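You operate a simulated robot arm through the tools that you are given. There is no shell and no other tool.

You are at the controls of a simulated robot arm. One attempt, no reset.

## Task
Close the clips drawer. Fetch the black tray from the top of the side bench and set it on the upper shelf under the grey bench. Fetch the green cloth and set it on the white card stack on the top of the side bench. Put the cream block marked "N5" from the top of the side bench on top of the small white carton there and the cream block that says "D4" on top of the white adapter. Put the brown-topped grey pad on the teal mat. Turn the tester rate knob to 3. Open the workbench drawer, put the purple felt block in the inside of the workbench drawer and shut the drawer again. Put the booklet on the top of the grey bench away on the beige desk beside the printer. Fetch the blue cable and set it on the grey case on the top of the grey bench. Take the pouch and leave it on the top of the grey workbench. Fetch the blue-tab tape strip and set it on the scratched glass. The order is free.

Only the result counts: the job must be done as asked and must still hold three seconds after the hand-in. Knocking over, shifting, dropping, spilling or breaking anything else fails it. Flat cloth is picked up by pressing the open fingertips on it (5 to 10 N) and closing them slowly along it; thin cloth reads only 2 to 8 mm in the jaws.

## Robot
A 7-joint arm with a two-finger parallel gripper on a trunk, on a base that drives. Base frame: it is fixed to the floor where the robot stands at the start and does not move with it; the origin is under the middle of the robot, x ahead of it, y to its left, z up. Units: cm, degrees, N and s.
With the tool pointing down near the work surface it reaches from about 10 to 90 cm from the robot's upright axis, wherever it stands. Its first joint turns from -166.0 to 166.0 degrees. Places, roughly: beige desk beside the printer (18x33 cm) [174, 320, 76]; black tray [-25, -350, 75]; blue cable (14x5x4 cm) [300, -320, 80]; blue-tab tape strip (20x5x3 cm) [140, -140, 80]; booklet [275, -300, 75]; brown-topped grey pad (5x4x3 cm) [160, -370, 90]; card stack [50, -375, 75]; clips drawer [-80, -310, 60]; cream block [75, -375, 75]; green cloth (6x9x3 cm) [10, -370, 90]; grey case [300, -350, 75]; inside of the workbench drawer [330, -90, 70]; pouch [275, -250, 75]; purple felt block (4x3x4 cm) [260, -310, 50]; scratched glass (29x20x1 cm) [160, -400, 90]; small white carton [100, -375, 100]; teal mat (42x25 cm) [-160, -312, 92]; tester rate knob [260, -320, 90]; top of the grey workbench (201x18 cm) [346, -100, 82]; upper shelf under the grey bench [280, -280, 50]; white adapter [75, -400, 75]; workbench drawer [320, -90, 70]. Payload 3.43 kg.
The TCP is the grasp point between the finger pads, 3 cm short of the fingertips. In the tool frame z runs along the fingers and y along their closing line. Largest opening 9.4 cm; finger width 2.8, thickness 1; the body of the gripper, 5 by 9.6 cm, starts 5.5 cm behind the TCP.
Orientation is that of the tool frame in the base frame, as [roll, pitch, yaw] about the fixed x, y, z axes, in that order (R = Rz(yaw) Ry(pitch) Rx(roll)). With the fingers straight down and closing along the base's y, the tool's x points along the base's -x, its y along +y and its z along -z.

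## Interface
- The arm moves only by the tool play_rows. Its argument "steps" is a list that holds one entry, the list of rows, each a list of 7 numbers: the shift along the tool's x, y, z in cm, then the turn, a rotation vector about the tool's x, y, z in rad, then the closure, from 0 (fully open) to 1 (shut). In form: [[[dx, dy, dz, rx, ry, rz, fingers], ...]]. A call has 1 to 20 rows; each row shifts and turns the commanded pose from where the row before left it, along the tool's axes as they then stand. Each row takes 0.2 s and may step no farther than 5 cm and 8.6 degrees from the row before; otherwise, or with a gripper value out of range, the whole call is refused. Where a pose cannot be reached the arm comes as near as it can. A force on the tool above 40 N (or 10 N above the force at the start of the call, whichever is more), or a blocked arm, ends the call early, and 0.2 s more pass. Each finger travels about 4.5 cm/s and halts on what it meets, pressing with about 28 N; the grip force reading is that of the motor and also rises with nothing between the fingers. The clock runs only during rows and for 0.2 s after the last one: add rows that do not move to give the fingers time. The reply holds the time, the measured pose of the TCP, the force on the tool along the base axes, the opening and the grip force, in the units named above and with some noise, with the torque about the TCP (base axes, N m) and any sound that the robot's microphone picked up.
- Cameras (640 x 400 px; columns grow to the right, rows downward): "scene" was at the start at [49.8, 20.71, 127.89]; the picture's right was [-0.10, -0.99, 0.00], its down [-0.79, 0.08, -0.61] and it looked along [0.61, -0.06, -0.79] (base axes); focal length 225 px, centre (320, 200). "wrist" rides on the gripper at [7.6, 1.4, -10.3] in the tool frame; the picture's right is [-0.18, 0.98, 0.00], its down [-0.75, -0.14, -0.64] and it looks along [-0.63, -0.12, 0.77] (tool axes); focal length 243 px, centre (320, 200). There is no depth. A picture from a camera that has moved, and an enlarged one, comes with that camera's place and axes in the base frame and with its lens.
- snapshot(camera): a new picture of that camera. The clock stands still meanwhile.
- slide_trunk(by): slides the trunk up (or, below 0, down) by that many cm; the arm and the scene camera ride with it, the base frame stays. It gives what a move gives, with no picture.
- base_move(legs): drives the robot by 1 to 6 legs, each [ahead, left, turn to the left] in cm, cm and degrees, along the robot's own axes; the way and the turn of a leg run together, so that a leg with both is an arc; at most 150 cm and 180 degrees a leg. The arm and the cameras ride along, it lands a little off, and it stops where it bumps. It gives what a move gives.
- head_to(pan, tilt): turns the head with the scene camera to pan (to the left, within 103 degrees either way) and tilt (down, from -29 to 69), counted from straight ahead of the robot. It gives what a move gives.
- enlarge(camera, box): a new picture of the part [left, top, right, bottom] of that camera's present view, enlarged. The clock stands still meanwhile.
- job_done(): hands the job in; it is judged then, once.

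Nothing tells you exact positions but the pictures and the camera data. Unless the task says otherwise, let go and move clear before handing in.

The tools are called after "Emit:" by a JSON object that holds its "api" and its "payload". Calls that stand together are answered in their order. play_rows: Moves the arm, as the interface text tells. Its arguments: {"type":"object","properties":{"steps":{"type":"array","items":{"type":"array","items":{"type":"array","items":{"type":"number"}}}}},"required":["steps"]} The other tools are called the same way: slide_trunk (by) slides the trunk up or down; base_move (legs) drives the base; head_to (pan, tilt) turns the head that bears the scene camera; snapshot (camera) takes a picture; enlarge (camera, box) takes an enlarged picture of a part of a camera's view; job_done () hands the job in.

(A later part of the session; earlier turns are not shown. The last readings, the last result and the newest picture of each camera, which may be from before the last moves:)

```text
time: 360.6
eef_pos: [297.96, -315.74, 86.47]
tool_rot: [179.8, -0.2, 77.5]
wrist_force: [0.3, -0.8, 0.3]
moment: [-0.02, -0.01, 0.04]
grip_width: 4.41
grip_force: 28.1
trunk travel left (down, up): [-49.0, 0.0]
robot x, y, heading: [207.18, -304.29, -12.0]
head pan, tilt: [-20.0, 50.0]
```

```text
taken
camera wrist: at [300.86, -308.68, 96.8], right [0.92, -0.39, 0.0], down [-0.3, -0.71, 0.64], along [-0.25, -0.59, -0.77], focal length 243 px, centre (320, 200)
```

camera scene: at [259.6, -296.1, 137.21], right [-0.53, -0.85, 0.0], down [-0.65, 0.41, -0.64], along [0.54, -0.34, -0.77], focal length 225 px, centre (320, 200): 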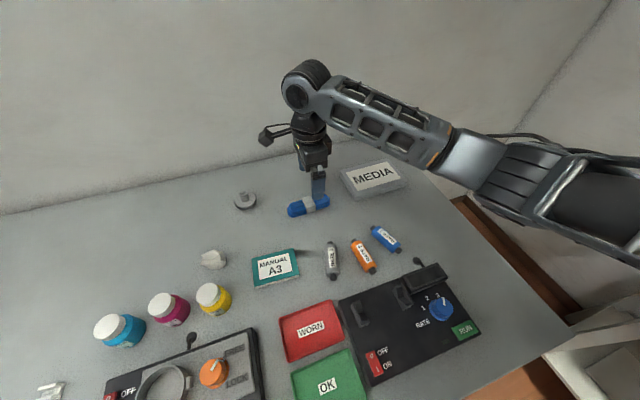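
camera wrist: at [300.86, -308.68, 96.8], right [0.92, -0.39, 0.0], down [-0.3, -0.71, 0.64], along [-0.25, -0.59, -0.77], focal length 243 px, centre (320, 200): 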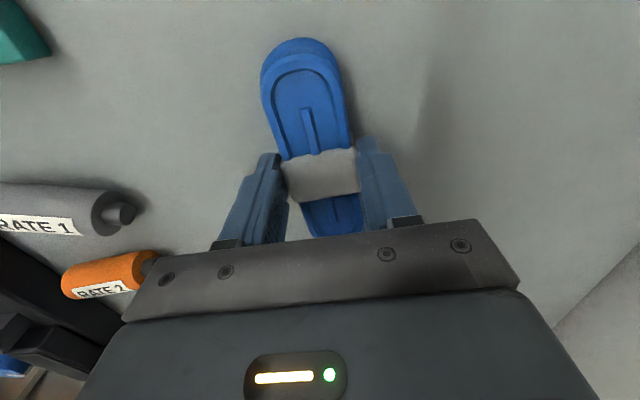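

Gripped the cable. Lift it and measure the MEDIA case.

Emit:
{"api": "play_rows", "payload": {"steps": [[[0, 0, -2, 0, 0, 0, 1], [0, 0, -2.5, 0, 0, 0, 1], [0, -2, -2.5, 0, 0, 0, 1], [0, -2, -1, 0, 0, 0, 1]]]}}

Emit:
{"api": "base_move", "payload": {"legs": [[0, -13, -0.3]]}}

Emit:
{"api": "enlarge", "payload": {"camera": "scene", "box": [260, 100, 440, 230]}}

Emit:
{"api": "snapshot", "payload": {"camera": "wrist"}}

```text
time: 361.6
eef_pos: [294.03, -314.82, 94.45]
tool_rot: [179.7, -0.1, 77.6]
wrist_force: [-0.4, 0.0, -1.1]
moment: [-0.02, 0.01, -0.02]
grip_width: 4.36
grip_force: 28.8
trunk travel left (down, up): [-49.0, 0.0]
robot x, y, heading: [207.17, -304.12, -12.2]
head pan, tilt: [-20.0, 50.0]
```

```text
time: 362.9
eef_pos: [291.06, -328.38, 94.4]
tool_rot: [179.6, -0.1, 77.1]
wrist_force: [-0.4, 0.0, 0.0]
moment: [0.04, -0.01, 0.01]
grip_width: 4.36
grip_force: 27.8
trunk travel left (down, up): [-49.0, 0.0]
robot x, y, heading: [204.51, -316.55, -12.7]
head pan, tilt: [-20.0, 50.0]
```

```text
3.08 times, centred on (350, 165) of scene
camera zoom: at [256.84, -309.3, 137.19], right [-0.54, -0.84, 0.0], down [-0.64, 0.41, -0.64], along [0.54, -0.35, -0.77], focal length 691 px, centre (228, 308)
```

zoom: 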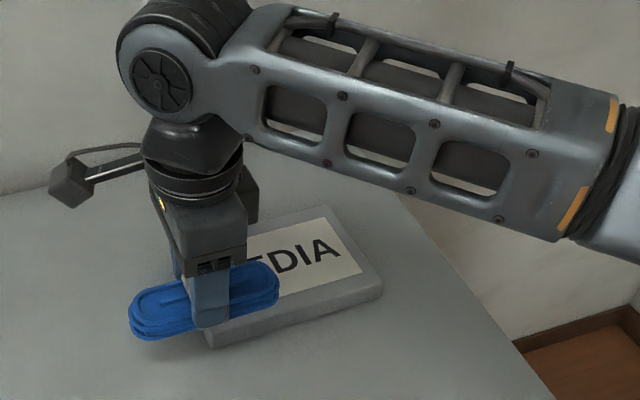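

```text
taken
camera wrist: at [293.93, -321.36, 104.81], right [0.92, -0.4, 0.0], down [-0.31, -0.7, 0.64], along [-0.25, -0.59, -0.77], focal length 243 px, centre (320, 200)
```

wrist: 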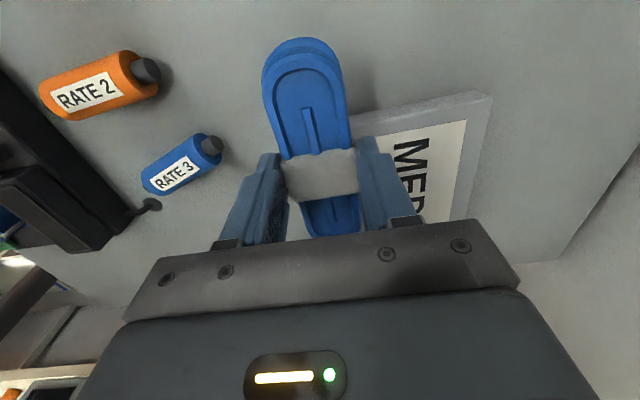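

Emit:
{"api": "play_rows", "payload": {"steps": [[[-3.4, 1.5, 0, 0, 0, 0, 1], [-3.4, 1.5, 0, 0, 0, 0, 1], [-3.3, 1.5, 0, 0, 0, 0, 1], [0, 0, 1.5, 0, 0, 0, 1], [0, 0, 1, 0, 0, 0, 1]]]}}

Emit:
{"api": "enlarge", "payload": {"camera": "scene", "box": [260, 100, 440, 230]}}

Emit:
{"api": "snapshot", "payload": {"camera": "wrist"}}

```text
time: 364.1
eef_pos: [292.99, -339.12, 92.14]
tool_rot: [179.7, -0.2, 77.1]
wrist_force: [0.6, 0.3, -0.9]
moment: [0.0, 0.0, 0.0]
grip_width: 4.32
grip_force: 28.6
trunk travel left (down, up): [-49.0, 0.0]
robot x, y, heading: [203.96, -316.88, -12.8]
head pan, tilt: [-20.0, 50.0]
```

```text
3.08 times, centred on (350, 165) of scene
camera zoom: at [256.84, -309.33, 137.2], right [-0.54, -0.84, 0.0], down [-0.64, 0.41, -0.64], along [0.54, -0.35, -0.77], focal length 691 px, centre (228, 308)
```

zoom: 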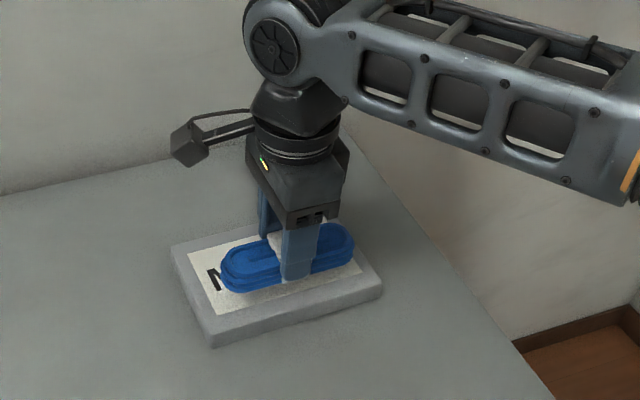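

```text
taken
camera wrist: at [296.01, -332.06, 102.43], right [0.92, -0.4, 0.0], down [-0.31, -0.7, 0.64], along [-0.25, -0.59, -0.77], focal length 243 px, centre (320, 200)
```

wrist: 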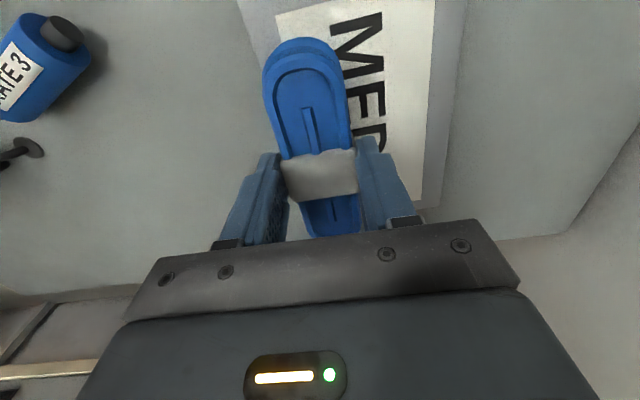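

Emit:
{"api": "play_rows", "payload": {"steps": [[[0, 0.4, 1, 0, 0, 0, 1], [0, 0.3, 0.9, 0, 0, 0, 1]]]}}

Emit:
{"api": "play_rows", "payload": {"steps": [[[0, 0, 0.4, 0, 0, 0, 1]]]}}

```text
time: 364.7
eef_pos: [293.77, -339.4, 90.25]
tool_rot: [179.7, 0.0, 77.0]
wrist_force: [-0.7, 0.1, -0.5]
moment: [-0.01, 0.0, -0.02]
grip_width: 4.32
grip_force: 27.3
trunk travel left (down, up): [-49.0, 0.0]
robot x, y, heading: [204.48, -317.01, -12.9]
head pan, tilt: [-20.0, 50.0]
```

```text
time: 365.1
eef_pos: [293.76, -339.34, 89.75]
tool_rot: [179.7, -0.2, 77.1]
wrist_force: [0.6, 0.2, -1.6]
moment: [0.02, 0.02, 0.02]
grip_width: 4.37
grip_force: 28.0
trunk travel left (down, up): [-49.0, 0.0]
robot x, y, heading: [204.72, -316.94, -12.9]
head pan, tilt: [-20.0, 50.0]
```

Emit:
{"api": "play_rows", "payload": {"steps": [[[0, 0, 0.35, 0, 0, 0, 1]]]}}

```text
time: 365.5
eef_pos: [293.88, -339.42, 89.27]
tool_rot: [179.8, -0.2, 77.1]
wrist_force: [0.9, 0.5, -1.4]
moment: [0.02, 0.02, -0.02]
grip_width: 4.32
grip_force: 27.8
trunk travel left (down, up): [-49.0, 0.0]
robot x, y, heading: [204.43, -316.55, -12.9]
head pan, tilt: [-20.0, 50.0]
```

Emit:
{"api": "play_rows", "payload": {"steps": [[[0, 0, 0.35, 0, 0, 0, 1]]]}}

Emit:
{"api": "enlarge", "payload": {"camera": "scene", "box": [300, 130, 400, 220]}}

```text
time: 365.9
eef_pos: [293.73, -339.42, 89.08]
tool_rot: [179.6, -0.2, 77.0]
wrist_force: [-1.9, 0.6, 2.6]
moment: [-0.18, 0.22, 0.0]
grip_width: 4.34
grip_force: 27.9
trunk travel left (down, up): [-49.0, 0.0]
robot x, y, heading: [204.58, -316.59, -12.6]
head pan, tilt: [-20.0, 50.0]
```

```text
4.44 times, centred on (350, 175) of scene
camera zoom: at [256.83, -309.32, 137.21], right [-0.54, -0.84, 0.0], down [-0.64, 0.41, -0.64], along [0.54, -0.35, -0.77], focal length 998 px, centre (187, 311)
```

zoom: 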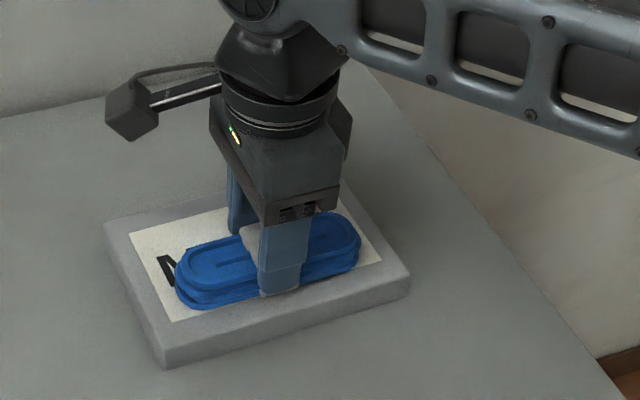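

Contact just made. Release and rise.

Emit:
{"api": "play_rows", "payload": {"steps": [[[0, 0, 0.1, 0, 0, 0, 1], [0, 0, 0, 0, 0, 0, 0.45], [0, 0, 0, 0, 0, 0, 0.3], [0, 0, 0, 0, 0, 0, 0.2], [0, 0, -2, 0, 0, 0, 0.2], [0, 0, -3, 0, 0, 0, 0.1], [0, 0, -3, 0, 0, 0, 0], [0, -4, 0, 0, 0, 0, 0], [0, -4, 0, 0, 0, 0, 0], [0, -4, 0, 0, 0, 0, 0]]]}}

Emit:
{"api": "snapshot", "payload": {"camera": "scene"}}

```text
time: 368.1
eef_pos: [281.96, -336.64, 96.89]
tool_rot: [179.7, -0.2, 77.1]
wrist_force: [-0.3, -0.4, -0.6]
moment: [-0.02, -0.01, 0.02]
grip_width: 9.39
grip_force: 0.0
trunk travel left (down, up): [-49.0, 0.0]
robot x, y, heading: [204.21, -316.71, -12.8]
head pan, tilt: [-20.0, 50.0]
```

```text
taken
camera scene: at [256.87, -309.31, 137.19], right [-0.54, -0.84, 0.0], down [-0.64, 0.41, -0.64], along [0.54, -0.35, -0.77], focal length 225 px, centre (320, 200)
```

scene: 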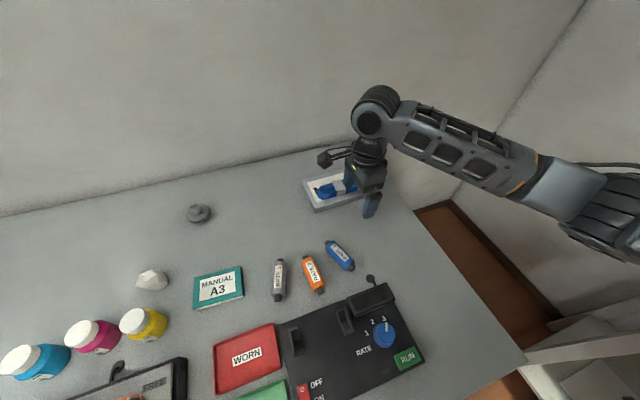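

The cable rests on the case. Next the pouch, further north on this bench. Back off, retract, and strafe left.

Emit:
{"api": "base_move", "payload": {"legs": [[-26, 0, 0.3]]}}

Emit:
{"api": "play_rows", "payload": {"steps": [[[0, -4, -0.5, 0, 0, 0, 0], [0, -4, 0, 0, 0, 0, 0], [0, -4, 0, 0, 0, 0, 0], [0, -4, 0, 0, 0, 0, 0]]]}}

Emit:
{"api": "base_move", "payload": {"legs": [[0, 78, 0]]}}

Emit:
{"api": "head_to", "payload": {"pan": -5, "tilt": 50}}

Emit:
{"api": "snapshot", "payload": {"camera": "scene"}}

Emit:
{"api": "snapshot", "payload": {"camera": "wrist"}}

```text
time: 370.0
eef_pos: [256.71, -330.85, 96.84]
tool_rot: [179.8, -0.2, 77.1]
wrist_force: [-0.1, -0.3, -0.1]
moment: [0.02, 0.0, 0.0]
grip_width: 9.39
grip_force: 0.0
trunk travel left (down, up): [-49.0, 0.0]
robot x, y, heading: [179.12, -311.25, -12.6]
head pan, tilt: [-20.0, 50.0]
```

```text
time: 371.0
eef_pos: [241.04, -327.19, 97.37]
tool_rot: [179.7, -0.1, 77.1]
wrist_force: [0.6, -0.2, 0.1]
moment: [-0.01, -0.01, -0.01]
grip_width: 9.41
grip_force: 0.0
trunk travel left (down, up): [-49.0, 0.0]
robot x, y, heading: [179.17, -310.87, -12.6]
head pan, tilt: [-20.0, 50.0]
```

```text
time: 375.1
eef_pos: [258.12, -252.35, 97.19]
tool_rot: [179.7, -0.2, 76.8]
wrist_force: [0.0, -0.5, 0.3]
moment: [0.01, 0.0, -0.04]
grip_width: 9.4
grip_force: 0.0
trunk travel left (down, up): [-49.0, 0.0]
robot x, y, heading: [196.11, -236.18, -13.1]
head pan, tilt: [-20.0, 50.0]
```

```text
time: 375.9
eef_pos: [258.22, -252.44, 97.43]
tool_rot: [179.8, -0.2, 76.8]
wrist_force: [0.7, 0.3, 0.4]
moment: [-0.02, -0.02, 0.02]
grip_width: 9.38
grip_force: 0.1
trunk travel left (down, up): [-49.0, 0.0]
robot x, y, heading: [196.38, -235.95, -13.0]
head pan, tilt: [-5.0, 50.0]
```

```text
taken
camera scene: at [249.61, -226.95, 137.2], right [-0.31, -0.95, 0.0], down [-0.73, 0.24, -0.64], along [0.61, -0.2, -0.77], focal length 225 px, centre (320, 200)
```

scene: 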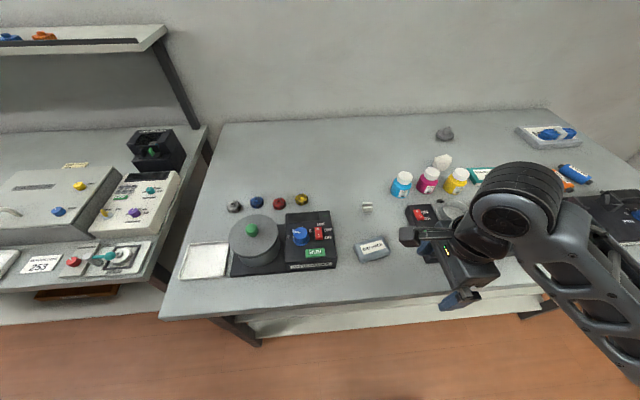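

```text
taken
camera wrist: at [261.12, -245.42, 107.68], right [0.92, -0.4, 0.0], down [-0.31, -0.7, 0.64], along [-0.25, -0.59, -0.77], focal length 243 px, centre (320, 200)
```

wrist: 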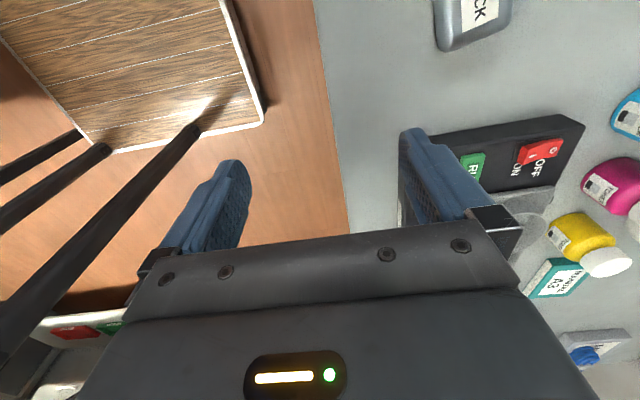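

Emit:
{"api": "enlarge", "payload": {"camera": "scene", "box": [300, 190, 440, 290]}}

Emit:
{"api": "enlarge", "payload": {"camera": "scene", "box": [0, 110, 220, 320]}}

```text
4.00 times, centred on (370, 240) of scene
camera zoom: at [249.61, -226.95, 137.2], right [-0.31, -0.95, 0.0], down [-0.73, 0.24, -0.64], along [0.61, -0.2, -0.77], focal length 898 px, centre (120, 40)
```

zoom: 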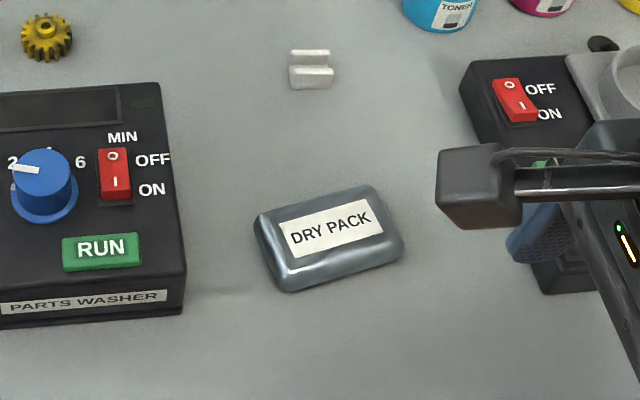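

```text
1.90 times, centred on (110, 215) of scene
camera zoom: at [249.61, -226.95, 137.2], right [-0.31, -0.95, 0.0], down [-0.73, 0.24, -0.64], along [0.61, -0.2, -0.77], focal length 428 px, centre (720, 171)
```

zoom: 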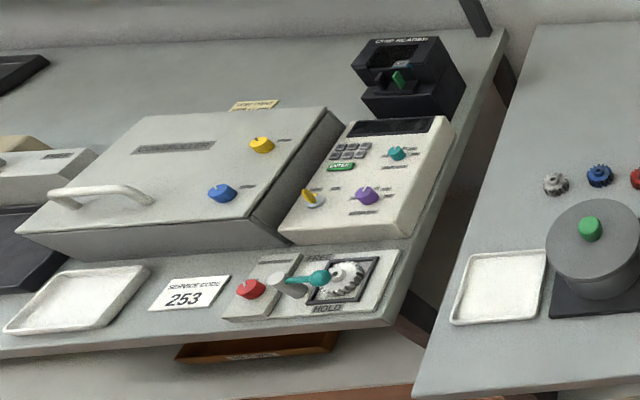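

The DRY PACK pouch is centred at (271.1, −248), long side along base y. I'll move over it with the jaws closing along x.

Emit:
{"api": "play_rows", "payload": {"steps": [[[2.4, 3.85, 0, 0, 0, 0, 0], [2.4, 3.85, 0, 0, 0, 0, 0], [2.4, 3.86, 0, 0, 0, 0, 0], [0, 0, 0, 0, 0, -0.115, 0], [0, 0, 1, 0, 0, -0.115, 0]]]}}

Emit:
{"api": "snapshot", "payload": {"camera": "wrist"}}

```text
time: 377.1
eef_pos: [270.96, -248.0, 96.53]
tool_rot: [179.6, -0.1, 90.1]
wrist_force: [0.1, 0.3, -0.2]
moment: [0.04, 0.0, -0.01]
grip_width: 9.39
grip_force: 0.0
trunk travel left (down, up): [-49.0, 0.0]
robot x, y, heading: [196.32, -236.08, -12.9]
head pan, tilt: [-5.0, 50.0]
```

```text
taken
camera wrist: at [272.3, -240.45, 106.83], right [0.98, -0.18, 0.0], down [-0.14, -0.76, 0.64], along [-0.11, -0.63, -0.77], focal length 243 px, centre (320, 200)
```

wrist: 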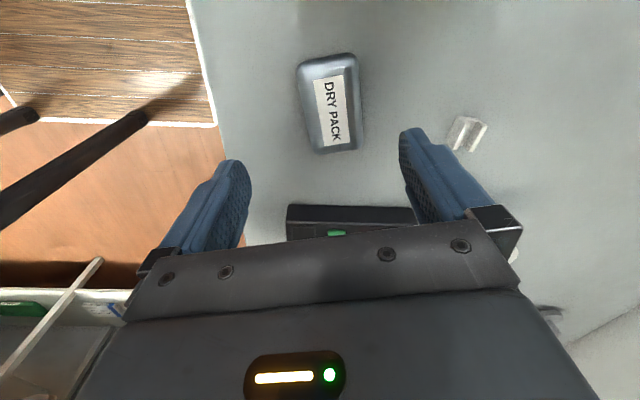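

Emit:
{"api": "play_rows", "payload": {"steps": [[[0.4, 0.8, 2.5, 0, 0, 0, 0], [0, 0, 2.5, 0, 0, 0, 0], [0, 0, 2.5, 0, 0, 0, 0]]]}}

Emit:
{"api": "snapshot", "payload": {"camera": "wrist"}}

```text
time: 377.9
eef_pos: [271.79, -247.77, 88.97]
tool_rot: [179.8, 0.0, 90.1]
wrist_force: [0.3, 0.1, -0.4]
moment: [0.02, 0.01, -0.01]
grip_width: 9.41
grip_force: 0.0
trunk travel left (down, up): [-49.0, 0.0]
robot x, y, heading: [196.07, -235.92, -12.9]
head pan, tilt: [-5.0, 50.0]
```

```text
taken
camera wrist: at [273.05, -240.18, 99.31], right [0.98, -0.18, 0.01], down [-0.14, -0.75, 0.64], along [-0.11, -0.63, -0.77], focal length 243 px, centre (320, 200)
```

wrist: 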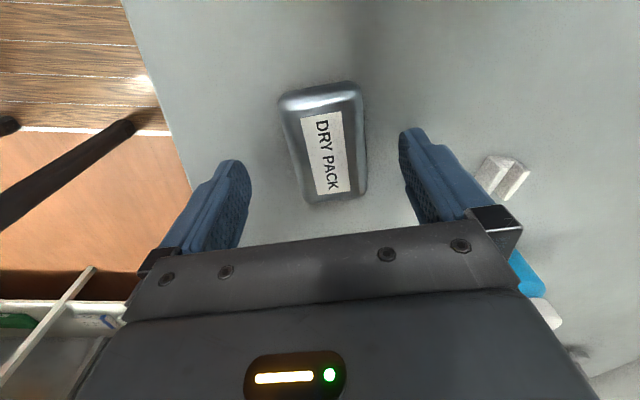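

Emit:
{"api": "play_rows", "payload": {"steps": [[[0, 0, 1.5, 0, 0, 0, 0], [0, 0, 1.2, 0, 0, 0, 0], [0, 0, 0, 0, 0, 0, 0.3], [0, 0, 0, 0, 0, 0, 0.5], [0, 0, 0, 0, 0, 0, 0.7], [0, 0, 0, 0, 0, 0, 1], [0, 0, 0, 0, 0, 0, 1]]]}}

Emit:
{"api": "play_rows", "payload": {"steps": [[[0, 0, -2, 0, 0, 0, 1], [0, 0, -3, 0, 0, 0, 1], [0, 0, -3, 0, 0, 0, 1], [0, 0, -3, 0, 0, 0, 1]]]}}

Emit:
{"api": "snapshot", "payload": {"camera": "wrist"}}

```text
time: 379.5
eef_pos: [271.75, -247.67, 86.13]
tool_rot: [179.7, -0.1, 90.0]
wrist_force: [0.0, 0.4, 0.3]
moment: [-0.02, -0.03, -0.01]
grip_width: 5.4
grip_force: 28.0
trunk travel left (down, up): [-49.0, 0.0]
robot x, y, heading: [196.29, -236.31, -12.8]
head pan, tilt: [-5.0, 50.0]
```

```text
time: 380.5
eef_pos: [271.84, -247.6, 97.33]
tool_rot: [179.8, -0.2, 90.0]
wrist_force: [-0.4, -0.1, -0.2]
moment: [0.01, 0.0, -0.02]
grip_width: 5.37
grip_force: 27.9
trunk travel left (down, up): [-49.0, 0.0]
robot x, y, heading: [196.08, -235.35, -12.6]
head pan, tilt: [-5.0, 50.0]
```

```text
taken
camera wrist: at [273.16, -240.07, 107.68], right [0.98, -0.18, 0.0], down [-0.14, -0.75, 0.64], along [-0.11, -0.63, -0.77], focal length 243 px, centre (320, 200)
```

wrist: 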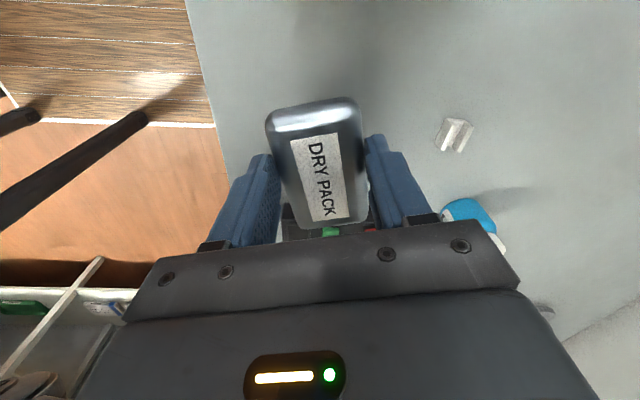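

Pouch held. Retract and strafe north to the grey workbench to find a free spot and view the drawer.

Emit:
{"api": "play_rows", "payload": {"steps": [[[0, -4, 0, 0, 0, 0, 1], [0.5, -4, 0, 0, 0, 0, 1], [0.5, -4, 0, 0, 0, 0, 1], [0.5, -4, 0, 0, 0, 0, 1]]]}}

Emit:
{"api": "base_move", "payload": {"legs": [[0, 110, 0.3]]}}

Emit:
{"api": "head_to", "payload": {"pan": -5, "tilt": 42}}

Emit:
{"api": "snapshot", "payload": {"camera": "scene"}}

```text
time: 381.5
eef_pos: [255.7, -246.13, 97.18]
tool_rot: [179.6, -0.1, 90.0]
wrist_force: [0.6, -0.2, -0.9]
moment: [-0.01, 0.01, 0.0]
grip_width: 5.39
grip_force: 27.8
trunk travel left (down, up): [-49.0, 0.0]
robot x, y, heading: [196.3, -236.01, -13.0]
head pan, tilt: [-5.0, 50.0]
```

```text
time: 387.1
eef_pos: [279.3, -138.34, 97.17]
tool_rot: [179.7, -0.1, 91.2]
wrist_force: [-0.1, -0.5, 0.0]
moment: [0.03, -0.02, 0.0]
grip_width: 5.41
grip_force: 28.3
trunk travel left (down, up): [-49.0, 0.0]
robot x, y, heading: [219.82, -129.15, -12.2]
head pan, tilt: [-5.0, 50.0]
```

```text
time: 387.8
eef_pos: [279.39, -138.33, 97.08]
tool_rot: [179.8, -0.1, 91.1]
wrist_force: [0.5, -0.2, -0.8]
moment: [0.01, 0.01, 0.01]
grip_width: 5.4
grip_force: 28.0
trunk travel left (down, up): [-49.0, 0.0]
robot x, y, heading: [219.99, -129.32, -11.5]
head pan, tilt: [-5.0, 42.0]
```

```text
taken
camera scene: at [273.5, -119.39, 138.32], right [-0.29, -0.96, 0.0], down [-0.64, 0.19, -0.74], along [0.71, -0.21, -0.67], focal length 225 px, centre (320, 200)
```

scene: 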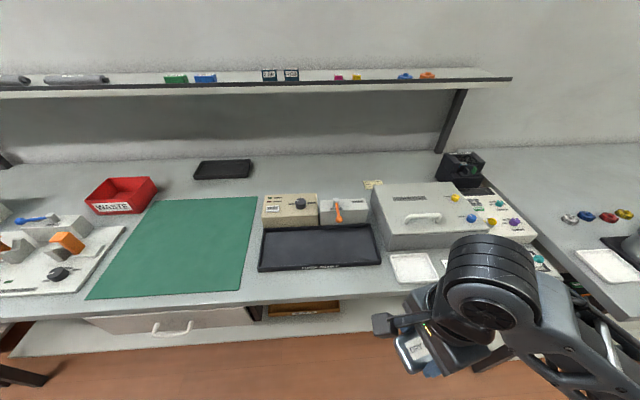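

Emit:
{"api": "enlarge", "payload": {"camera": "scene", "box": [140, 130, 440, 300]}}

```text
2.13 times, centred on (290, 215) of scene
camera zoom: at [273.5, -119.39, 138.32], right [-0.29, -0.96, 0.0], down [-0.64, 0.19, -0.74], along [0.71, -0.21, -0.67], focal length 479 px, centre (384, 168)
```

zoom: 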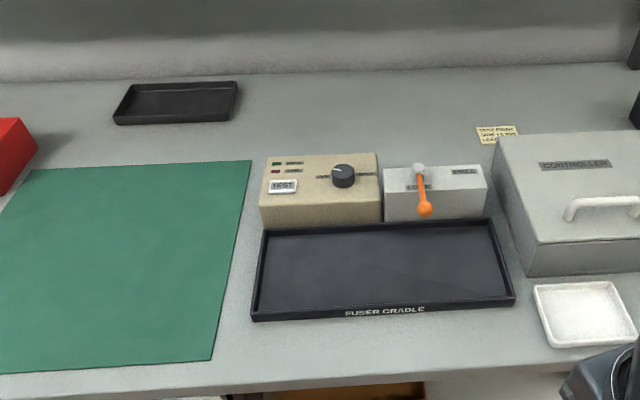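

The bench has a bare strip behind the testers (U≈353–368). I'll raise the pouch, drive in, and set it there at about (342, −131.6).

Emit:
{"api": "play_rows", "payload": {"steps": [[[0, 1, -2, 0, 0, 0, 1], [0, 1, -2, 0, 0, 0, 1], [0, 1, -1, 0, 0, 0, 1]]]}}

Emit:
{"api": "base_move", "payload": {"legs": [[0, 22, -0.8], [32, 0, 0]]}}

Emit:
{"api": "snapshot", "payload": {"camera": "scene"}}

Emit:
{"api": "snapshot", "payload": {"camera": "wrist"}}

```text
time: 388.6
eef_pos: [282.34, -138.24, 102.27]
tool_rot: [179.6, -0.2, 91.0]
wrist_force: [-0.3, 0.1, 0.1]
moment: [-0.03, 0.01, 0.0]
grip_width: 5.4
grip_force: 28.1
trunk travel left (down, up): [-49.0, 0.0]
robot x, y, heading: [219.54, -129.35, -11.9]
head pan, tilt: [-5.0, 42.0]
```

```text
time: 392.0
eef_pos: [318.21, -125.28, 102.19]
tool_rot: [179.7, -0.1, 90.1]
wrist_force: [-0.2, 0.7, 0.3]
moment: [0.01, -0.04, 0.01]
grip_width: 5.38
grip_force: 28.3
trunk travel left (down, up): [-49.0, 0.0]
robot x, y, heading: [255.96, -115.12, -12.8]
head pan, tilt: [-5.0, 42.0]
```

```text
taken
camera scene: at [309.74, -106.27, 138.33], right [-0.31, -0.95, 0.0], down [-0.64, 0.21, -0.74], along [0.71, -0.23, -0.67], focal length 225 px, centre (320, 200)
```

scene: 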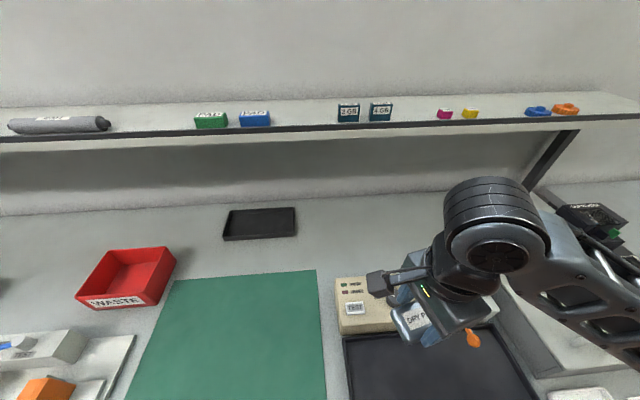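

```text
taken
camera wrist: at [319.5, -117.73, 112.57], right [0.98, -0.18, 0.0], down [-0.14, -0.75, 0.64], along [-0.11, -0.63, -0.77], focal length 243 px, centre (320, 200)
```

wrist: 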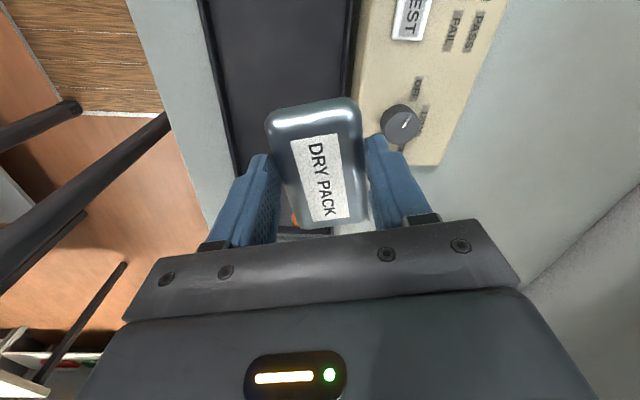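

Emit:
{"api": "play_rows", "payload": {"steps": [[[0, 0, 2.5, 0, 0, 0, 1], [-1, 3.6, 1, 0, 0, 0, 1], [-1, 3.6, 0, 0, 0, 0, 1], [-1, 3.6, 0, 0, 0, 0, 1], [-1, 3.6, 0, 0, 0, 0, 1], [-1, 3.6, 0, 0, 0, 0, 1], [-0.8, 3.7, 0, 0, 0, 0, 1]]]}}

Emit:
{"api": "snapshot", "payload": {"camera": "scene"}}

Emit:
{"api": "snapshot", "payload": {"camera": "wrist"}}

```text
time: 393.6
eef_pos: [340.14, -131.01, 98.62]
tool_rot: [179.7, -0.1, 90.0]
wrist_force: [-0.5, -1.0, -0.3]
moment: [0.03, -0.04, -0.01]
grip_width: 5.41
grip_force: 28.4
trunk travel left (down, up): [-49.0, 0.0]
robot x, y, heading: [255.7, -115.04, -12.8]
head pan, tilt: [-5.0, 42.0]
```

```text
taken
camera scene: at [309.73, -106.28, 138.33], right [-0.31, -0.95, 0.0], down [-0.64, 0.21, -0.74], along [0.71, -0.23, -0.67], focal length 225 px, centre (320, 200)
```

scene: 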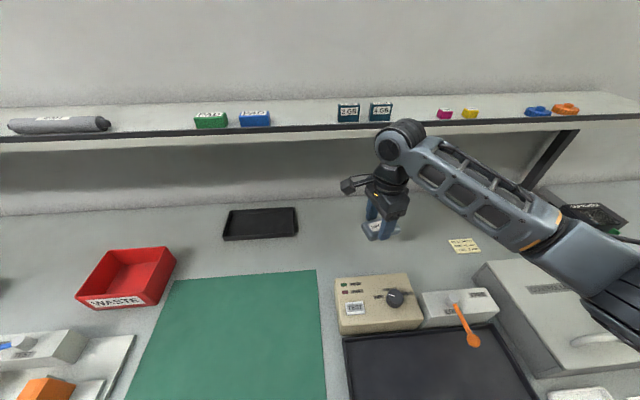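

```text
taken
camera wrist: at [341.41, -123.38, 109.01], right [0.98, -0.18, 0.01], down [-0.14, -0.76, 0.64], along [-0.11, -0.63, -0.77], focal length 243 px, centre (320, 200)
```

wrist: 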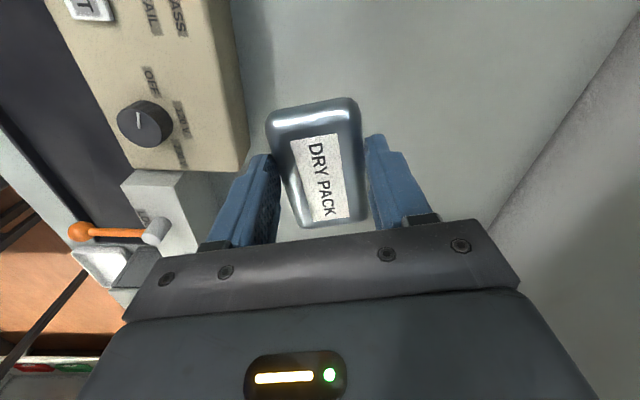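

Emit:
{"api": "play_rows", "payload": {"steps": [[[0, 0.5, 3, 0, 0, 0, 1], [0, 0, 3, 0, 0, 0, 1], [0, 0, 3, 0, 0, 0, 1], [0, 0, 2.3, 0, 0, 0, 1]]]}}

Emit:
{"api": "play_rows", "payload": {"steps": [[[0, 0, 0.4, 0, 0, 0, 1]]]}}

```text
time: 394.6
eef_pos: [340.43, -131.03, 87.34]
tool_rot: [179.7, 0.0, 90.1]
wrist_force: [0.1, 0.6, -1.1]
moment: [-0.05, 0.02, 0.0]
grip_width: 5.39
grip_force: 28.3
trunk travel left (down, up): [-49.0, 0.0]
robot x, y, heading: [255.56, -115.44, -12.6]
head pan, tilt: [-5.0, 42.0]
```

```text
time: 395.0
eef_pos: [340.39, -130.99, 87.05]
tool_rot: [179.7, -0.1, 90.0]
wrist_force: [-0.3, 0.2, -0.1]
moment: [-0.01, -0.02, 0.01]
grip_width: 5.38
grip_force: 28.3
trunk travel left (down, up): [-49.0, 0.0]
robot x, y, heading: [255.94, -115.68, -12.9]
head pan, tilt: [-5.0, 42.0]
```

Emit:
{"api": "play_rows", "payload": {"steps": [[[0, 0, 0.5, 0, 0, 0, 1]]]}}

```text
time: 395.4
eef_pos: [340.49, -131.08, 86.54]
tool_rot: [179.8, -0.1, 90.2]
wrist_force: [0.0, -0.3, -0.5]
moment: [0.0, -0.02, 0.03]
grip_width: 5.39
grip_force: 28.2
trunk travel left (down, up): [-49.0, 0.0]
robot x, y, heading: [255.8, -115.4, -13.1]
head pan, tilt: [-5.0, 42.0]
```

Emit:
{"api": "play_rows", "payload": {"steps": [[[0, 0, 0.4, 0, 0, 0, 1]]]}}

```text
time: 395.8
eef_pos: [340.57, -131.11, 86.27]
tool_rot: [179.6, -0.1, 90.1]
wrist_force: [-2.0, 0.4, 3.4]
moment: [-0.02, 0.19, 0.0]
grip_width: 5.41
grip_force: 28.1
trunk travel left (down, up): [-49.0, 0.0]
robot x, y, heading: [256.01, -114.97, -12.9]
head pan, tilt: [-5.0, 42.0]
```

Contact. Release (partial opening) and rise.

Emit:
{"api": "play_rows", "payload": {"steps": [[[0, 0, 0, 0, 0, 0, 0.38], [0, 0, 0, 0, 0, 0, 0.28], [0, 0, 0, 0, 0, 0, 0.28], [0, 0, -2, 0, 0, 0, 0.28], [0, 0, -3, 0, 0, 0, 0.28], [0, 0, -3, 0, 0, 0, 0.28], [0, 0, -3, 0, 0, 0, 0.28], [0, -3, -1, 0, 0, 0, 0.28], [0, -4, 0, 0, 0, 0, 0.28]]]}}

Emit:
{"api": "snapshot", "payload": {"camera": "scene"}}

Emit:
{"api": "snapshot", "payload": {"camera": "wrist"}}

```text
time: 397.8
eef_pos: [333.7, -131.04, 98.04]
tool_rot: [179.7, -0.1, 90.1]
wrist_force: [0.0, -0.4, 0.7]
moment: [0.0, 0.0, -0.03]
grip_width: 6.77
grip_force: 0.2
trunk travel left (down, up): [-49.0, 0.0]
robot x, y, heading: [255.69, -115.13, -13.0]
head pan, tilt: [-5.0, 42.0]
```

```text
taken
camera scene: at [309.78, -106.25, 138.31], right [-0.31, -0.95, 0.0], down [-0.64, 0.21, -0.74], along [0.71, -0.23, -0.67], focal length 225 px, centre (320, 200)
```

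scene: 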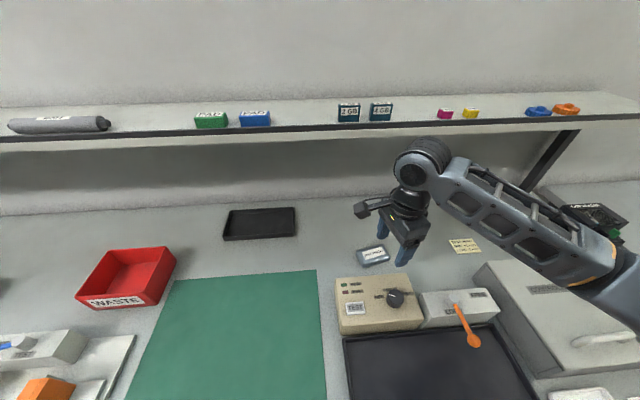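

```text
taken
camera wrist: at [335.01, -123.41, 108.41], right [0.98, -0.18, 0.0], down [-0.14, -0.75, 0.64], along [-0.11, -0.63, -0.77], focal length 243 px, centre (320, 200)
```

wrist: 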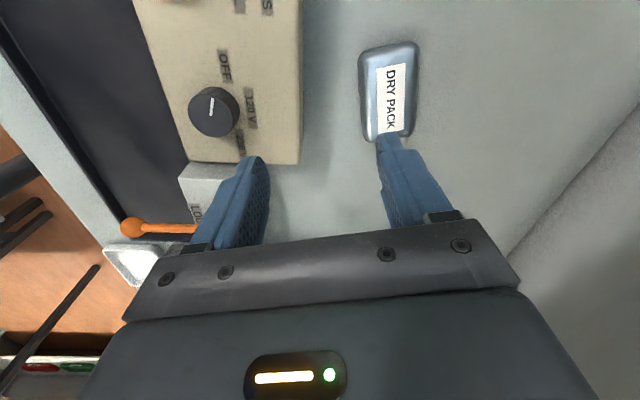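

The pouch is on the bench. Now the drawer: its handle is under the bench edge near V≈−19, so I'll approach with a horizontal tool and vertical jaw. First back off and line up.

Emit:
{"api": "play_rows", "payload": {"steps": [[[0, -4, 0, 0, 0, 0.11, 0.28], [0, -4, 0, 0, 0, 0.11, 0.2], [0, -4, 0, 0, 0, 0, 0]]]}}

Emit:
{"api": "base_move", "payload": {"legs": [[-38, 0, 0.3], [0, 36, 0]]}}

Emit:
{"api": "slide_trunk", "payload": {"by": -25}}

Emit:
{"api": "head_to", "payload": {"pan": -10, "tilt": 30}}

Emit:
{"api": "snapshot", "payload": {"camera": "scene"}}

```text
time: 398.6
eef_pos: [321.77, -129.4, 98.1]
tool_rot: [179.8, 0.0, 77.4]
wrist_force: [0.5, 0.3, 0.0]
moment: [0.0, 0.0, 0.0]
grip_width: 9.37
grip_force: 0.1
trunk travel left (down, up): [-49.0, 0.0]
robot x, y, heading: [255.44, -115.04, -13.0]
head pan, tilt: [-5.0, 42.0]
```

```text
time: 402.9
eef_pos: [292.69, -86.09, 98.0]
tool_rot: [179.6, -0.2, 77.3]
wrist_force: [0.3, 0.1, -1.0]
moment: [0.02, 0.03, 0.0]
grip_width: 9.39
grip_force: 0.1
trunk travel left (down, up): [-49.0, 0.0]
robot x, y, heading: [226.73, -71.59, -13.0]
head pan, tilt: [-5.0, 42.0]
```

```text
time: 405.5
eef_pos: [292.64, -86.09, 73.05]
tool_rot: [179.7, -0.2, 77.3]
wrist_force: [-0.8, 1.0, 0.0]
moment: [0.01, 0.02, 0.01]
grip_width: 9.44
grip_force: 0.1
trunk travel left (down, up): [-24.0, 25.0]
robot x, y, heading: [226.45, -71.43, -12.8]
head pan, tilt: [-5.0, 42.0]
```

```text
time: 406.3
eef_pos: [292.61, -85.99, 73.06]
tool_rot: [179.7, -0.2, 77.3]
wrist_force: [-0.6, 0.0, -0.2]
moment: [0.02, 0.01, -0.01]
grip_width: 9.41
grip_force: 0.1
trunk travel left (down, up): [-24.0, 25.0]
robot x, y, heading: [226.57, -71.74, -12.9]
head pan, tilt: [-10.0, 30.0]
```

```text
taken
camera scene: at [280.99, -63.72, 115.15], right [-0.39, -0.92, 0.0], down [-0.46, 0.2, -0.87], along [0.8, -0.34, -0.5], focal length 225 px, centre (320, 200)
```

scene: 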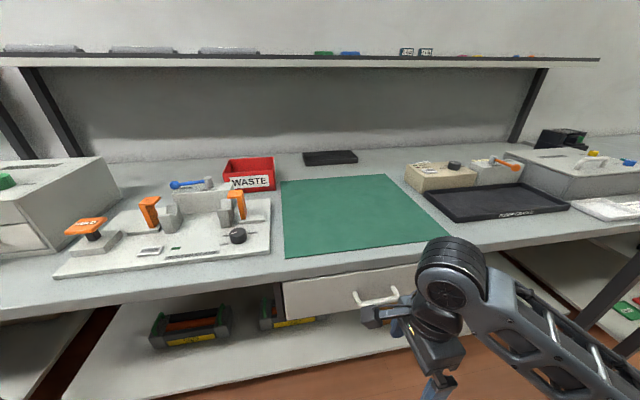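

Emit:
{"api": "enlarge", "payload": {"camera": "scene", "box": [270, 240, 450, 340]}}

```text
3.56 times, centred on (360, 290) of scene
camera zoom: at [280.99, -63.72, 115.15], right [-0.39, -0.92, 0.0], down [-0.46, 0.2, -0.87], along [0.8, -0.34, -0.5], focal length 798 px, centre (178, -120)
```

zoom: 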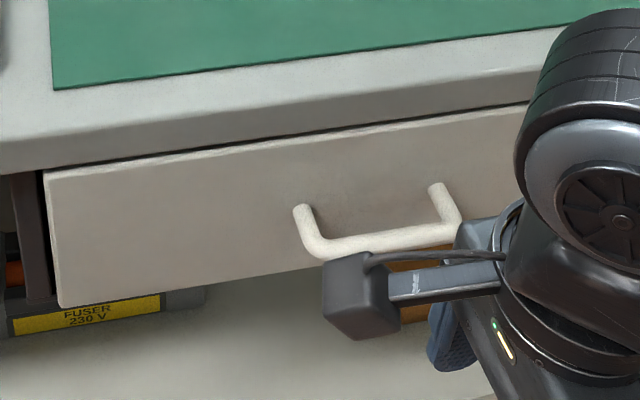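

The handle bar is at U≈317.4, V −16…−25, z≈70.3. I'll back off 10 cm and rotate the tool to horizontal with the jaws closing vertically.

Emit:
{"api": "base_move", "payload": {"legs": [[-10, 0, 0.4]]}}

Emit:
{"api": "play_rows", "payload": {"steps": [[[0, 1.2, 0, -0.14, 0, 0, 0], [0, 1.2, 0.2, -0.14, 0, 0, 0], [0, 1.1, 0.3, -0.14, 0, 0, 0], [0, 1, 0.5, -0.14, 0, 0, 0], [0, 0.9, 0.7, -0.14, 0, 0, 0], [0, 0.8, 0.8, -0.14, 0, 0, 0], [0, 0.6, 0.9, -0.14, 0, 0, 0], [0, 0.5, 1, -0.14, 0, 0, 0], [0, 0.3, 1, -0.14, 0, 0, 0], [0, 0, 1, -0.14, 0, 0, 0]]]}}

Emit:
{"api": "snapshot", "payload": {"camera": "scene"}}

Emit:
{"api": "snapshot", "payload": {"camera": "wrist"}}

```text
time: 407.4
eef_pos: [282.94, -83.42, 72.99]
tool_rot: [179.7, -0.2, 77.7]
wrist_force: [-0.8, -0.2, -0.4]
moment: [0.0, -0.02, 0.0]
grip_width: 9.41
grip_force: 0.0
trunk travel left (down, up): [-24.0, 25.0]
robot x, y, heading: [217.01, -68.99, -12.8]
head pan, tilt: [-10.0, 30.0]
```

```text
time: 409.6
eef_pos: [293.89, -85.63, 72.05]
tool_rot: [99.3, -0.2, 77.7]
wrist_force: [-0.4, -0.1, -0.3]
moment: [-0.01, -0.01, -0.03]
grip_width: 9.41
grip_force: 0.1
trunk travel left (down, up): [-24.0, 25.0]
robot x, y, heading: [216.56, -69.3, -12.7]
head pan, tilt: [-10.0, 30.0]
```

```text
taken
camera scene: at [271.16, -61.09, 115.16], right [-0.38, -0.92, 0.0], down [-0.46, 0.19, -0.87], along [0.8, -0.33, -0.5], focal length 225 px, centre (320, 200)
```

scene: 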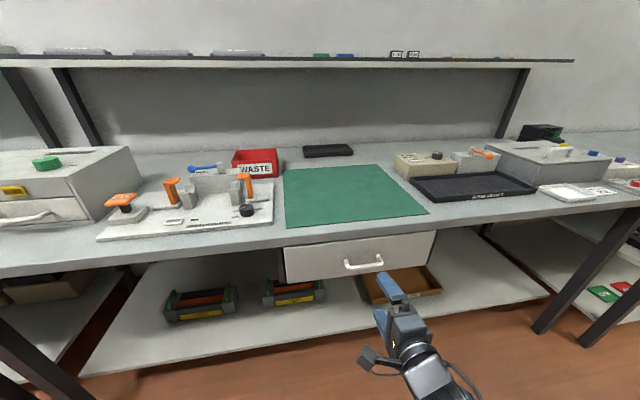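

```text
taken
camera wrist: at [285.82, -76.15, 75.11], right [0.12, -0.22, 0.97], down [-0.8, -0.6, -0.04], along [0.59, -0.77, -0.24], focal length 243 px, centre (320, 200)
```

wrist: 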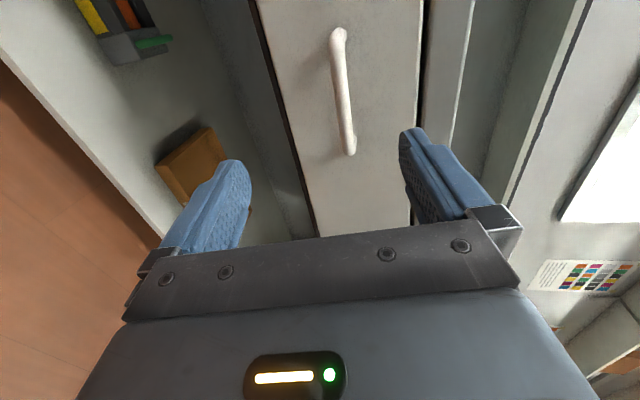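

The tool is horizontal and in line with the handle. Advance so the fingers straddle the bar, then close.

Emit:
{"api": "play_rows", "payload": {"steps": [[[0, 0.7, 3.2, 0, 0, 0, 0], [0, 0.7, 3.2, 0, 0, 0, 0], [0, 0.66, 3.2, 0, 0, 0, 0]]]}}

Emit:
{"api": "snapshot", "payload": {"camera": "wrist"}}

Emit:
{"api": "enlarge", "payload": {"camera": "scene", "box": [290, 220, 450, 330]}}

```text
time: 410.5
eef_pos: [303.2, -87.72, 72.43]
tool_rot: [99.3, -0.2, 77.7]
wrist_force: [-19.2, 6.4, -1.0]
moment: [-0.31, -0.98, -0.22]
grip_width: 9.2
grip_force: 0.0
trunk travel left (down, up): [-24.0, 25.0]
robot x, y, heading: [216.69, -69.5, -12.6]
head pan, tilt: [-10.0, 30.0]
stopped in row 3: the force on the tool passed its limit at 90 N (the readings are from after the stop); the commanded pose is now the measured one
```

```text
taken
camera wrist: at [295.02, -78.22, 75.62], right [0.12, -0.21, 0.97], down [-0.8, -0.6, -0.04], along [0.59, -0.77, -0.24], focal length 243 px, centre (320, 200)
```

wrist: 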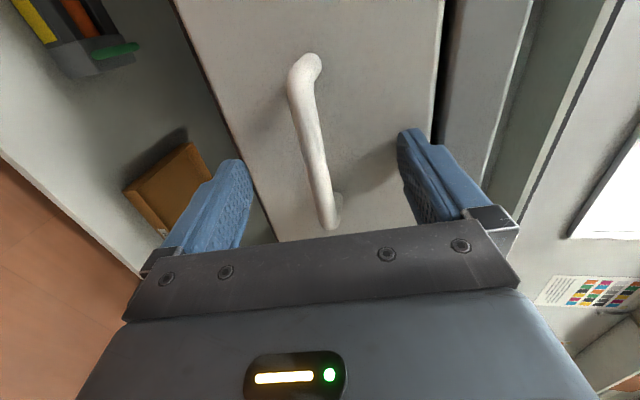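

```text
3.64 times, centred on (370, 275) of scene
camera zoom: at [271.08, -61.06, 115.17], right [-0.38, -0.92, 0.0], down [-0.46, 0.19, -0.87], along [0.8, -0.33, -0.5], focal length 817 px, centre (138, -73)
```

zoom: 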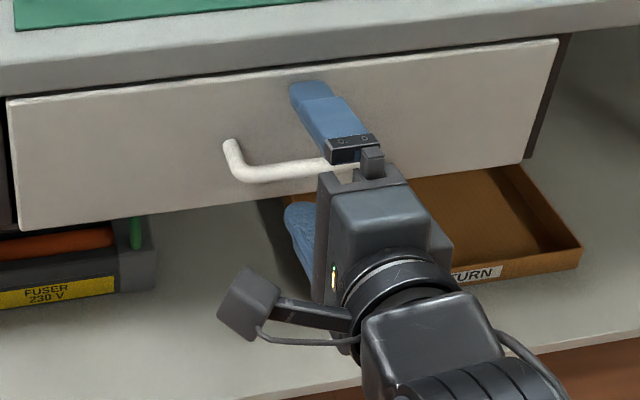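

Emit:
{"api": "play_rows", "payload": {"steps": [[[0, -0.1, -0.6, 0, 0, 0, 0], [0, 0, 0, 0, 0, 0, 0.4], [0, 0, 0, 0, 0, 0, 0.7], [0, 0, 0, 0, 0, 0, 1], [0, 0, 0, 0, 0, 0, 1], [0, 0, 0, 0, 0, 0, 1]]]}}

Emit:
{"api": "snapshot", "payload": {"camera": "wrist"}}

```text
time: 411.9
eef_pos: [302.68, -87.6, 72.48]
tool_rot: [99.2, -0.1, 77.8]
wrist_force: [0.0, -0.2, 0.9]
moment: [-0.18, -0.01, 0.13]
grip_width: 1.2
grip_force: 20.4
trunk travel left (down, up): [-24.0, 25.0]
robot x, y, heading: [216.37, -69.62, -12.6]
head pan, tilt: [-10.0, 30.0]
```

```text
taken
camera wrist: at [294.57, -78.1, 75.65], right [0.11, -0.21, 0.97], down [-0.8, -0.6, -0.04], along [0.59, -0.77, -0.24], focal length 243 px, centre (320, 200)
```

wrist: 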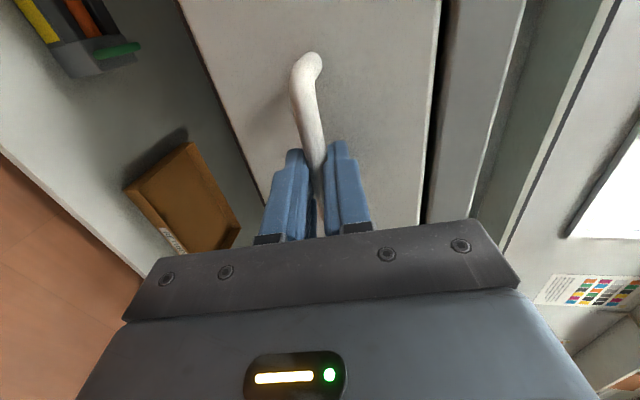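

Gripping the bar (1.2 cm). Pull by driving back in steps.

Emit:
{"api": "base_move", "payload": {"legs": [[-10, 0, 0]]}}

Emit:
{"api": "snapshot", "payload": {"camera": "scene"}}

```text
time: 413.0
eef_pos: [292.97, -85.32, 72.56]
tool_rot: [99.3, -0.1, 77.9]
wrist_force: [-1.1, -6.5, 1.8]
moment: [-0.33, 0.04, -0.15]
grip_width: 1.17
grip_force: 45.0
trunk travel left (down, up): [-24.0, 25.0]
robot x, y, heading: [206.54, -67.43, -12.5]
head pan, tilt: [-10.0, 30.0]
```

```text
taken
camera scene: at [261.37, -58.83, 115.16], right [-0.38, -0.92, 0.0], down [-0.46, 0.19, -0.87], along [0.8, -0.33, -0.5], focal length 225 px, centre (320, 200)
```

scene: 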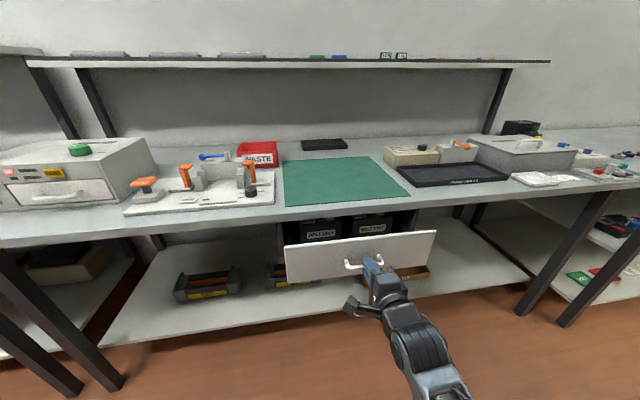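

Emit:
{"api": "base_move", "payload": {"legs": [[-12, 0, 0]]}}

Emit:
{"api": "head_to", "payload": {"pan": -10, "tilt": 38}}

Emit:
{"api": "snapshot", "payload": {"camera": "scene"}}

Emit:
{"api": "enlarge", "payload": {"camera": "scene", "box": [250, 140, 470, 290]}}

```text
time: 414.3
eef_pos: [281.08, -82.61, 72.59]
tool_rot: [99.2, -0.1, 77.9]
wrist_force: [0.5, 1.0, 0.1]
moment: [-0.25, 0.06, 0.14]
grip_width: 1.14
grip_force: 45.2
trunk travel left (down, up): [-24.0, 25.0]
robot x, y, heading: [194.94, -64.38, -12.5]
head pan, tilt: [-10.0, 30.0]
```

```text
time: 414.9
eef_pos: [281.03, -82.53, 72.61]
tool_rot: [99.2, -0.1, 77.9]
wrist_force: [-0.3, -0.9, -0.7]
moment: [-0.29, 0.1, 0.02]
grip_width: 1.16
grip_force: 45.1
trunk travel left (down, up): [-24.0, 25.0]
robot x, y, heading: [195.26, -64.3, -12.6]
head pan, tilt: [-10.0, 38.0]
```

```text
taken
camera scene: at [249.1, -55.99, 113.92], right [-0.38, -0.92, 0.0], down [-0.57, 0.24, -0.79], along [0.73, -0.3, -0.62], focal length 225 px, centre (320, 200)
```

scene: 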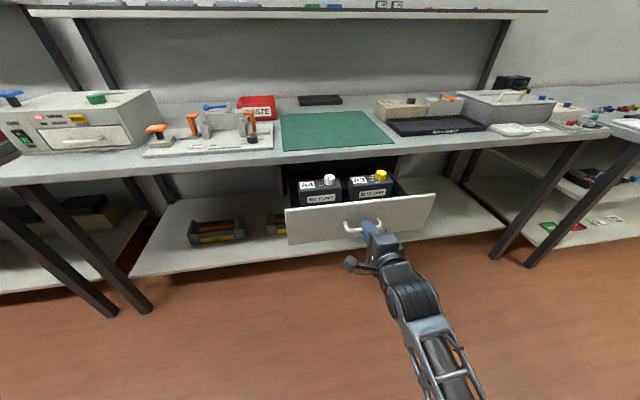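

```text
2.67 times, centred on (360, 215) of scene
camera zoom: at [249.1, -55.99, 113.92], right [-0.38, -0.92, 0.0], down [-0.57, 0.24, -0.79], along [0.73, -0.3, -0.62], focal length 599 px, centre (213, 160)
```

zoom: 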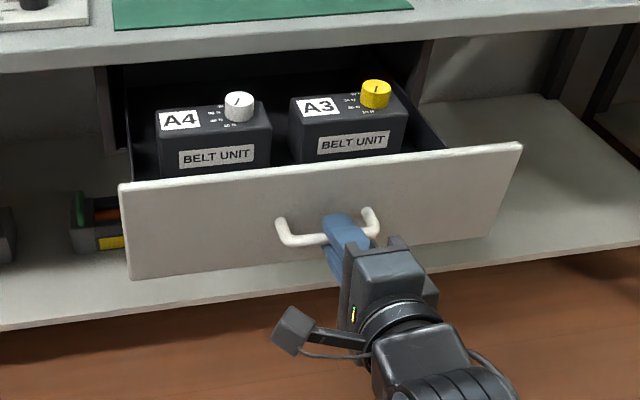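

Emit:
{"api": "base_move", "payload": {"legs": [[-8, 0, 0]]}}

Emit:
{"api": "snapshot", "payload": {"camera": "scene"}}

```text
time: 416.0
eef_pos: [273.4, -80.9, 72.51]
tool_rot: [99.2, -0.1, 77.9]
wrist_force: [11.5, -3.3, -1.9]
moment: [-0.27, 0.07, -0.03]
grip_width: 1.13
grip_force: 44.3
trunk travel left (down, up): [-24.0, 25.0]
robot x, y, heading: [187.5, -62.85, -12.4]
head pan, tilt: [-10.0, 38.0]
```

```text
taken
camera scene: at [241.41, -54.25, 113.9], right [-0.38, -0.92, 0.0], down [-0.57, 0.23, -0.79], along [0.73, -0.3, -0.62], focal length 225 px, centre (320, 200)
```

scene: 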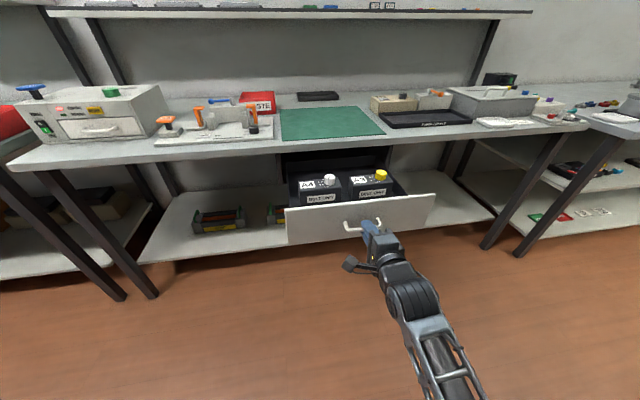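

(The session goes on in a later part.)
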